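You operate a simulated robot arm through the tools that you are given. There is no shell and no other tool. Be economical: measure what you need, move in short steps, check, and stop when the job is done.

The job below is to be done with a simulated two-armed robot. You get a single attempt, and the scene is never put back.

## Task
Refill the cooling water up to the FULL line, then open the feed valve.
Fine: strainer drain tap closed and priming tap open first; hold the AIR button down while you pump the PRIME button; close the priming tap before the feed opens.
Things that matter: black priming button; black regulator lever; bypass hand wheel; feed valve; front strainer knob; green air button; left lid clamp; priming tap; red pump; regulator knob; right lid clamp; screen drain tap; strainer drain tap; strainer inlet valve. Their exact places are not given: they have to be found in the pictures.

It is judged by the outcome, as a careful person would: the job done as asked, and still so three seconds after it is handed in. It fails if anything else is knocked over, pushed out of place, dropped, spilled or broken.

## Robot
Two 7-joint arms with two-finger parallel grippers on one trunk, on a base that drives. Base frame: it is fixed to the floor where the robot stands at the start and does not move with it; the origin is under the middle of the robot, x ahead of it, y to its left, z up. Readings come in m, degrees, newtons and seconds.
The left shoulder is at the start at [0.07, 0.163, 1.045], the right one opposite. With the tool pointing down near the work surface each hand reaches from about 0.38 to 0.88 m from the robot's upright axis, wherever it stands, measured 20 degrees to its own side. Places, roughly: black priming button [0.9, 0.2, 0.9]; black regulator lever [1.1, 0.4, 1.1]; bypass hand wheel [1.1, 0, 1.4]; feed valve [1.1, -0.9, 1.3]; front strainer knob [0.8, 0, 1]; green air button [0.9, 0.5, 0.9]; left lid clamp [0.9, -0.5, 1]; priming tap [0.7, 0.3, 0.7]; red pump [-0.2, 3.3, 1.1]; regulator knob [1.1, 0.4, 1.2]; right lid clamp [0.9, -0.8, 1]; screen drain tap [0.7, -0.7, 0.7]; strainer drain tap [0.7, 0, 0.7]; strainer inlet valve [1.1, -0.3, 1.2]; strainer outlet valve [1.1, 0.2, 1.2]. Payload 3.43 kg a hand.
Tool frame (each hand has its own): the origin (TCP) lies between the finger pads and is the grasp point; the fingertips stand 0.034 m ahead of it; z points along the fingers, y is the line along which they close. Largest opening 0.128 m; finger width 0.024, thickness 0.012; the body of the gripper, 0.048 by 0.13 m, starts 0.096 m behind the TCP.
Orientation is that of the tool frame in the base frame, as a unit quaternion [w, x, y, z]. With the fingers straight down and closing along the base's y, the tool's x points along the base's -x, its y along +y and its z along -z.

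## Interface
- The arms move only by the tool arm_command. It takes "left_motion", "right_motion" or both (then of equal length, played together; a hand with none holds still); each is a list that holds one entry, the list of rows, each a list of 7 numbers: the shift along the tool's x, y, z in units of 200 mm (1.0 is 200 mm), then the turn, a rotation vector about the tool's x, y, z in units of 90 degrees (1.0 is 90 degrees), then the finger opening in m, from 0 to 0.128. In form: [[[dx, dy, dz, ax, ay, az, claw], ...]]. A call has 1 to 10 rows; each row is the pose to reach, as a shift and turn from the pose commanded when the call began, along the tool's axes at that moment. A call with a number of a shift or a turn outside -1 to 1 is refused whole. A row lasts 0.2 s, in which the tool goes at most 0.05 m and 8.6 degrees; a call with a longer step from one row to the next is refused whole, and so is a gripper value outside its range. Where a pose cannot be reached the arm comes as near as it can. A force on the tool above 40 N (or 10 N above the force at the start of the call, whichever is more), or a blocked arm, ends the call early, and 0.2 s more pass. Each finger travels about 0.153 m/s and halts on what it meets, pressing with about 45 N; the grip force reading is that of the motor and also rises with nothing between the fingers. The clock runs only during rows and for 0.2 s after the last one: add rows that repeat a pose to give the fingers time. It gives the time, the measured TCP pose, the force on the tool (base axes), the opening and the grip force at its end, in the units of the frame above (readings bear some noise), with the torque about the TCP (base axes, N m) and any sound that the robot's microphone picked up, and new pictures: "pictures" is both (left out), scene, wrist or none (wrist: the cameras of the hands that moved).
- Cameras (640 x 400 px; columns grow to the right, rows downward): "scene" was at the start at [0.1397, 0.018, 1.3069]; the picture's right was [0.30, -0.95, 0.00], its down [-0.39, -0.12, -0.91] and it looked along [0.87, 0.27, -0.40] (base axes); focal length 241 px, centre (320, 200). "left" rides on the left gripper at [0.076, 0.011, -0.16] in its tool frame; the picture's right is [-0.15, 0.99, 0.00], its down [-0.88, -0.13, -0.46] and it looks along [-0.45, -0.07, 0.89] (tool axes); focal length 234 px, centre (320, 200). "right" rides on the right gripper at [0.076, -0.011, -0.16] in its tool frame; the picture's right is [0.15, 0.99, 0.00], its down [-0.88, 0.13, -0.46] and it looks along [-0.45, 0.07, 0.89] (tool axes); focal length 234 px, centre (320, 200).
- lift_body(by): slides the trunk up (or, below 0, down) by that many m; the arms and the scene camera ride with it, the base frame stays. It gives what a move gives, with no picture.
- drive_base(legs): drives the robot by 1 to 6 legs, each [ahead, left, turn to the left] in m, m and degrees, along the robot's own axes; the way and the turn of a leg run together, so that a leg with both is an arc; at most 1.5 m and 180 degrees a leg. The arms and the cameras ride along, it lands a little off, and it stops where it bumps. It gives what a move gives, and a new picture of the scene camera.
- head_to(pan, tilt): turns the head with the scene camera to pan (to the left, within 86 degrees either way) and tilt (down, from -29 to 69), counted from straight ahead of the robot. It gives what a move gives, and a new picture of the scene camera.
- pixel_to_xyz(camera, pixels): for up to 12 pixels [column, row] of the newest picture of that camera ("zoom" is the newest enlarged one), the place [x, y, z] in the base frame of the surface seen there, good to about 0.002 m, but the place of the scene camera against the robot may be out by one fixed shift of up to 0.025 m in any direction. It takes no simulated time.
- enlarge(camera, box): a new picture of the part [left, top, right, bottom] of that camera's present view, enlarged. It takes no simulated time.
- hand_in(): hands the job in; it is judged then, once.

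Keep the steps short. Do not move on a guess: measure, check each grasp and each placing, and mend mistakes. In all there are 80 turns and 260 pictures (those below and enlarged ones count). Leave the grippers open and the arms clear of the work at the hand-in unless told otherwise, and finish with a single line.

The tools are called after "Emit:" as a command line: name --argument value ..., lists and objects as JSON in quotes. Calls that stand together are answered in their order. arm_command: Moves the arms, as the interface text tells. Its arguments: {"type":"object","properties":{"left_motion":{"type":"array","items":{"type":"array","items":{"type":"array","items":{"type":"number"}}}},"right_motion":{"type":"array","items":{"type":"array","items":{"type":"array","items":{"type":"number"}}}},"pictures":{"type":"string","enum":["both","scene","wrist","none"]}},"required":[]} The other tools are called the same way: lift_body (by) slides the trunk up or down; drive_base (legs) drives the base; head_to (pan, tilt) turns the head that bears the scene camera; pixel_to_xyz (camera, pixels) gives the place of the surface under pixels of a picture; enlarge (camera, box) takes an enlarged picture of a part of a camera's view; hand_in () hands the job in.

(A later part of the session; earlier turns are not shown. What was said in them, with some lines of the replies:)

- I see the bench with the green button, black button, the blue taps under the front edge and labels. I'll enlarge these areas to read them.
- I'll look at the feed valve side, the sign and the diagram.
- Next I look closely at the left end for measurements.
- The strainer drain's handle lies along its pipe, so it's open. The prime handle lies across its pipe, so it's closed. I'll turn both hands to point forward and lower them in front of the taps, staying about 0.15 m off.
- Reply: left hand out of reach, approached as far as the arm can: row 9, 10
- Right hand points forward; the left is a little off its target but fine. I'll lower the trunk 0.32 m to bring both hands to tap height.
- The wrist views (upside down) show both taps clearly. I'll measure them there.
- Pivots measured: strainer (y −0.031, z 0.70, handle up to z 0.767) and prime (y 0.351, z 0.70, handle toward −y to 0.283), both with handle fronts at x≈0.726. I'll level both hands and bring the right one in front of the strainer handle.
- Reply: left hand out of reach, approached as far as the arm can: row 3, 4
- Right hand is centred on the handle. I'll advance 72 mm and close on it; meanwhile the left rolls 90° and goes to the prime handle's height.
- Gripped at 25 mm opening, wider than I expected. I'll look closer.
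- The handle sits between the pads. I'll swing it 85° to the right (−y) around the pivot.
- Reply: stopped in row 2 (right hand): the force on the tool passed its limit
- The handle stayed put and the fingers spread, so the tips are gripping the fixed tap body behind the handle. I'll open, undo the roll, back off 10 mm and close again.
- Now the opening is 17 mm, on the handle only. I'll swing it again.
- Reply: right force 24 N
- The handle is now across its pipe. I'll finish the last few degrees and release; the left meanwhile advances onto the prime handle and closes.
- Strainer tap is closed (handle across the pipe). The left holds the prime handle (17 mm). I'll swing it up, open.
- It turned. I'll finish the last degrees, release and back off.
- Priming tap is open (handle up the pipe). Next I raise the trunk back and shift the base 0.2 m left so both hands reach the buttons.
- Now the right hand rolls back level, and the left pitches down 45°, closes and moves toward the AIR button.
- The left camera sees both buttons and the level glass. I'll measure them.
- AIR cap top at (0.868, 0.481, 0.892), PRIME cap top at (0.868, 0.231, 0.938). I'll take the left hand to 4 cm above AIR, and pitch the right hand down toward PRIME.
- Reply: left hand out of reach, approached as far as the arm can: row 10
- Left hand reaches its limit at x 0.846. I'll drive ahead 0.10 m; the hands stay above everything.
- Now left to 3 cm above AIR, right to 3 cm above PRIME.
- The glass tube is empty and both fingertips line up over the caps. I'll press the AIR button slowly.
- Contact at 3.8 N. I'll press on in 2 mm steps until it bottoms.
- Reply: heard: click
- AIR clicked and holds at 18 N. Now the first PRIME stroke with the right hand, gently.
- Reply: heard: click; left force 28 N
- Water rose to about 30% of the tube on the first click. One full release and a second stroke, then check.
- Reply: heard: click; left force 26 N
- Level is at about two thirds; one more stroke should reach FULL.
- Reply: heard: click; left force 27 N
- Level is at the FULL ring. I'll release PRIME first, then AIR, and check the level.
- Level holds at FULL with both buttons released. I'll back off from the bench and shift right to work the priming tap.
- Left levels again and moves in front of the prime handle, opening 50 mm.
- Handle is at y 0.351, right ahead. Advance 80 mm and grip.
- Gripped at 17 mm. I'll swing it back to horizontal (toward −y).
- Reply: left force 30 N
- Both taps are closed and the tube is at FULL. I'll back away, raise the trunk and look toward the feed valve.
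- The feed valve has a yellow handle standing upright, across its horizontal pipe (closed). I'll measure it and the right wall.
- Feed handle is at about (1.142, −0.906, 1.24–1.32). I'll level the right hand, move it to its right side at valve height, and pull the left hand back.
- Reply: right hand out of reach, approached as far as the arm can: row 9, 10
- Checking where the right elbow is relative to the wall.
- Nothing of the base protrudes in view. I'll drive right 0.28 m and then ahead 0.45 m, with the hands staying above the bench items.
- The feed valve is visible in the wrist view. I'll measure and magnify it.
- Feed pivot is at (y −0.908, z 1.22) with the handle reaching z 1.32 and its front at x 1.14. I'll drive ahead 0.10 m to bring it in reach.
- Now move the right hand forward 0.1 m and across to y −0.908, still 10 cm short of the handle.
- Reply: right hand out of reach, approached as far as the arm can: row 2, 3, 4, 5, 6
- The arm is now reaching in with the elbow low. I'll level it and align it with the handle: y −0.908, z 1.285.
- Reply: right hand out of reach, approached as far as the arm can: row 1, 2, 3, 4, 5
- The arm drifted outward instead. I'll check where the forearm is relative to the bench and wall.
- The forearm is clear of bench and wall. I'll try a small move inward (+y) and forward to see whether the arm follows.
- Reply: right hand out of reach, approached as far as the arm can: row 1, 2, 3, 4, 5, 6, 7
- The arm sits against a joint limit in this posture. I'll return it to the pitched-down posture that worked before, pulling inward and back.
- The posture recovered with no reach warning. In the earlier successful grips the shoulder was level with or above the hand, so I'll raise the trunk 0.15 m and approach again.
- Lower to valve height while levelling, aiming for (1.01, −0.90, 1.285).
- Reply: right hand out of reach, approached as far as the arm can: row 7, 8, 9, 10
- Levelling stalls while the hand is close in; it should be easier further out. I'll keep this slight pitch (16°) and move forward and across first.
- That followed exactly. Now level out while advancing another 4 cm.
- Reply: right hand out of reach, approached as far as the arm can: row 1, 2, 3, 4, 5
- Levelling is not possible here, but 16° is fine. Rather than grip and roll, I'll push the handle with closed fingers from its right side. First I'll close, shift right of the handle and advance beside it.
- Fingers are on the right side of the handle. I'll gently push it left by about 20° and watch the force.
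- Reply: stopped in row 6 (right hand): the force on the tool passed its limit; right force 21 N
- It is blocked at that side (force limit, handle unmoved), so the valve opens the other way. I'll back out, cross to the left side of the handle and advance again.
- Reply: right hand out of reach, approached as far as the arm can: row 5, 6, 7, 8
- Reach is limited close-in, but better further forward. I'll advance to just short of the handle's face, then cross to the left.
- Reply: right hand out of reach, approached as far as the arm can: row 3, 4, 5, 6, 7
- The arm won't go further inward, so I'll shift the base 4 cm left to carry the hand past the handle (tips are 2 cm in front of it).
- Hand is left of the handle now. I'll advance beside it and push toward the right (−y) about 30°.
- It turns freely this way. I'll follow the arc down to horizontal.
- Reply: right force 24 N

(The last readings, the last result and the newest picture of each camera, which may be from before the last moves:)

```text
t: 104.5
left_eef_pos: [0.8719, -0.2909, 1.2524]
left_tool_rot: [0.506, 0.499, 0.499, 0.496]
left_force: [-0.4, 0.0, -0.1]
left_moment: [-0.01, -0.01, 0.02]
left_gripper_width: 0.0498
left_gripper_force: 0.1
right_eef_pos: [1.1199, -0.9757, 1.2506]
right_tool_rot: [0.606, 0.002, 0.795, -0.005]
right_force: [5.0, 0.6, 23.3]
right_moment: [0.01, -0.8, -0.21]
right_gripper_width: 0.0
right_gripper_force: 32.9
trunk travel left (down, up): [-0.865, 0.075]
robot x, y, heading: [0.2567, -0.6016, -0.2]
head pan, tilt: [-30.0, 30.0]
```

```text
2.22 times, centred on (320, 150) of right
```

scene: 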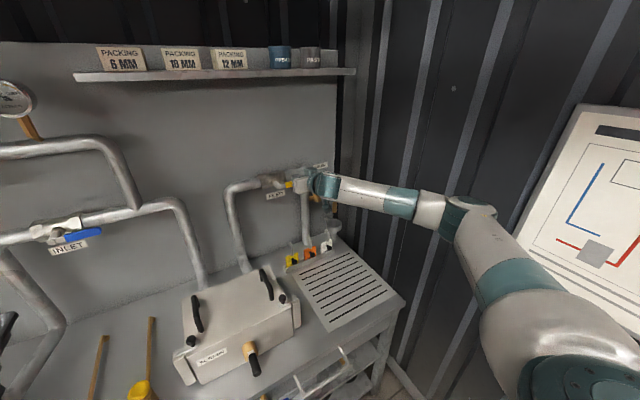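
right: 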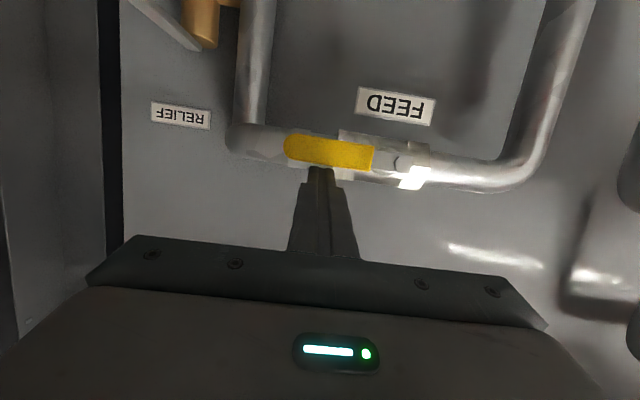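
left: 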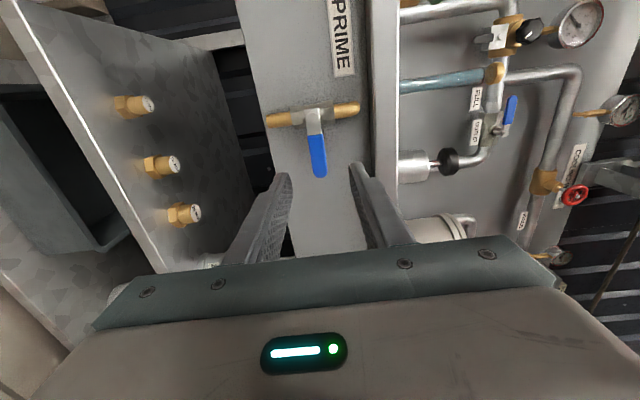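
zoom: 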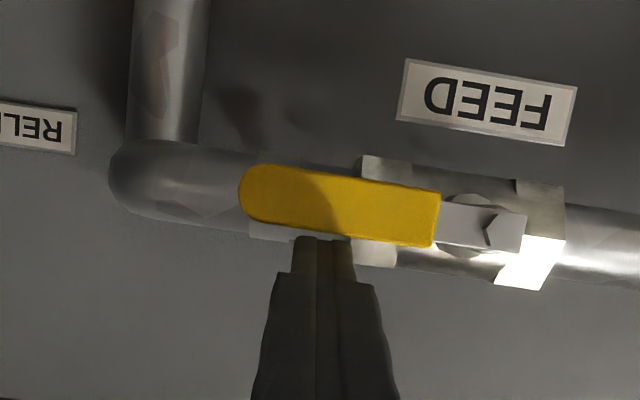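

The handle lies along the pipe at its stop (23 N): the feed is open. I'll lift the fingers off, open them, and drive straight back out.

Emit:
arm_command --right_motion '[[[-0.05, 0, -0.02, 0, 0, 0, 0], [-0.1, 0, -0.03, 0, 0, 0, 0], [-0.1, 0, -0.12, 0, 0, 0, 0], [-0.1, 0, -0.12, 0, 0, 0, 0]]]' --pictures "none"

Emit:
drive_base --legs '[[-0.55, 0, 0]]'

Emit:
arm_command --right_motion '[[[0, 0, 0, 0, 0, 0, 0.05], [0, 0, 0, 0, 0, 0, 0.1], [0, 0, 0, 0, 0, 0, 0.12], [0, 0, 0, 0, 0, 0, 0.12]]]' --left_motion '[[[0, 0, 0, 0, 0, 0, 0.08], [0, 0, 0, 0, 0, 0, 0.1], [0, 0, 0, 0, 0, 0, 0.12], [0, 0, 0, 0, 0, 0, 0.12]]]' --pictures "scene"

Emit:
enlarge --camera "scene" --box '[160, 100, 340, 240]'

Emit:
head_to --pan 25 --tilt 25

```text
t: 105.5
left_eef_pos: [0.8748, -0.2932, 1.2523]
left_tool_rot: [0.504, 0.499, 0.499, 0.497]
left_force: [-0.7, 0.8, -0.3]
left_moment: [-0.02, -0.01, -0.01]
left_gripper_width: 0.05
left_gripper_force: 0.0
right_eef_pos: [1.1055, -0.9766, 1.2679]
right_tool_rot: [0.601, 0.001, 0.799, -0.003]
right_force: [0.2, -0.5, 0.3]
right_moment: [-0.03, -0.05, 0.02]
right_gripper_width: 0.0001
right_gripper_force: 33.0
trunk travel left (down, up): [-0.865, 0.075]
robot x, y, heading: [0.2566, -0.5945, -0.2]
head pan, tilt: [-30.0, 30.0]
```

```text
t: 108.7
left_eef_pos: [0.3211, -0.2969, 1.2513]
left_tool_rot: [0.508, 0.505, 0.496, 0.491]
left_force: [0.8, 0.5, 0.5]
left_moment: [0.04, 0.01, 0.04]
left_gripper_width: 0.0501
left_gripper_force: 0.0
right_eef_pos: [0.5401, -0.9838, 1.267]
right_tool_rot: [0.601, 0.009, 0.799, -0.01]
right_force: [-0.4, 0.7, -0.4]
right_moment: [-0.02, 0.01, -0.03]
right_gripper_width: 0.0
right_gripper_force: 33.0
trunk travel left (down, up): [-0.865, 0.075]
robot x, y, heading: [-0.3077, -0.5904, -1.4]
head pan, tilt: [-30.0, 30.0]
```

scene: 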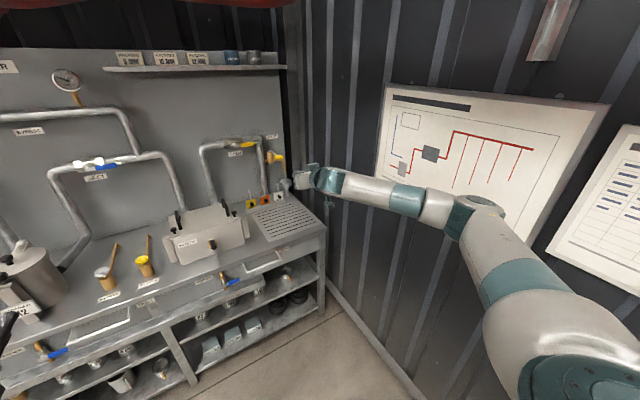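

```text
t: 109.7
left_eef_pos: [0.3215, -0.2971, 1.252]
left_tool_rot: [0.508, 0.504, 0.495, 0.493]
left_force: [-0.9, 0.5, -0.2]
left_moment: [-0.03, 0.04, -0.04]
left_gripper_width: 0.1204
left_gripper_force: 0.0
right_eef_pos: [0.5401, -0.983, 1.268]
right_tool_rot: [0.601, 0.009, 0.799, -0.009]
right_force: [-0.2, -0.5, -0.2]
right_moment: [-0.01, 0.0, 0.02]
right_gripper_width: 0.12
right_gripper_force: 0.0
trunk travel left (down, up): [-0.865, 0.075]
robot x, y, heading: [-0.3032, -0.5879, -1.2]
head pan, tilt: [-30.0, 30.0]
```

scene: 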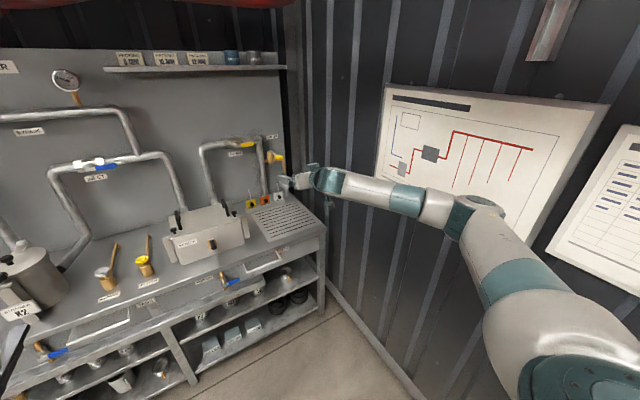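

```text
2.86 times, centred on (250, 170) of scene
```

zoom: 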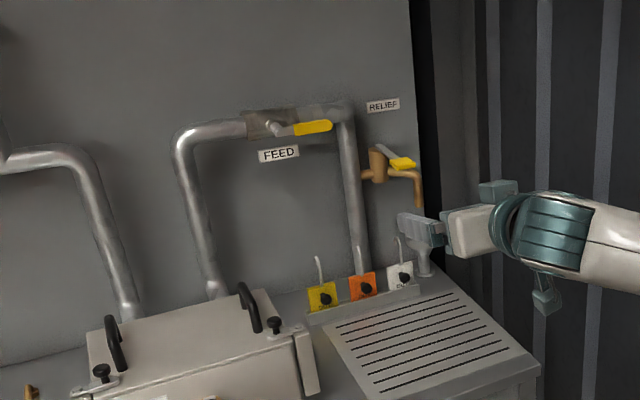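

```text
t: 111.0
left_eef_pos: [0.3209, -0.2966, 1.2514]
left_tool_rot: [0.508, 0.503, 0.495, 0.493]
left_force: [0.3, 0.1, 0.1]
left_moment: [-0.01, 0.03, 0.0]
left_gripper_width: 0.1204
left_gripper_force: 0.1
right_eef_pos: [0.5394, -0.9831, 1.2678]
right_tool_rot: [0.601, 0.009, 0.799, -0.01]
right_force: [0.8, 1.0, -0.2]
right_moment: [0.0, 0.01, -0.03]
right_gripper_width: 0.1199
right_gripper_force: 0.2
trunk travel left (down, up): [-0.865, 0.075]
robot x, y, heading: [-0.3015, -0.587, -1.3]
head pan, tilt: [25.0, 25.0]
```

scene: 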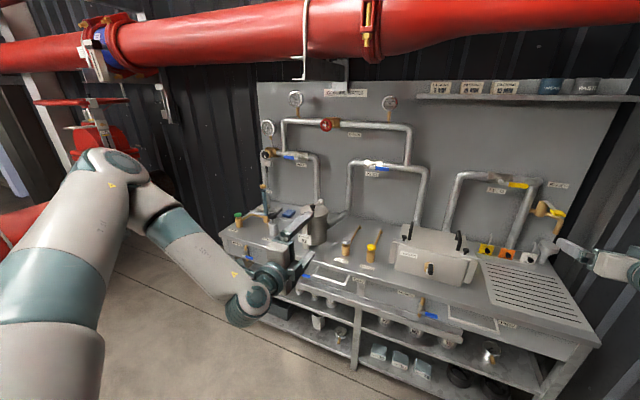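

Feed handle is along the pipe. Last check of the level and the taps.

Emit:
enlarge --camera "scene" --box '[215, 160, 335, 280]'

```text
3.33 times, centred on (275, 220) of scene
```

zoom: 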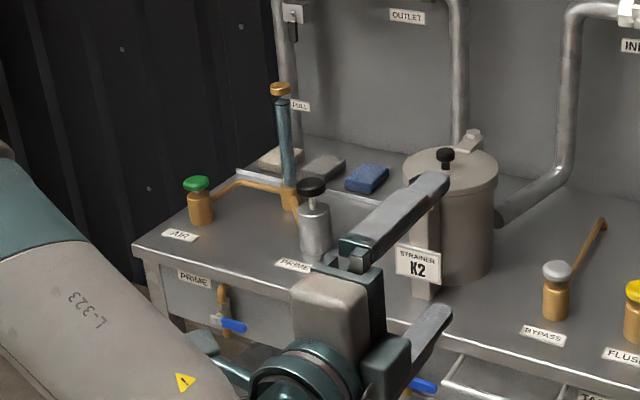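

The water is still at FULL, the PRIME and strainer taps are both across their pipes (closed), the feed is open, and the hands are clear and open. Handing in.

Emit:
hand_in

```text
The job is handed in.
```

The cooling water is at the FULL line, the strainer drain and priming taps are closed, and the feed valve is open; the job is handed in, with no verdict shown yet.
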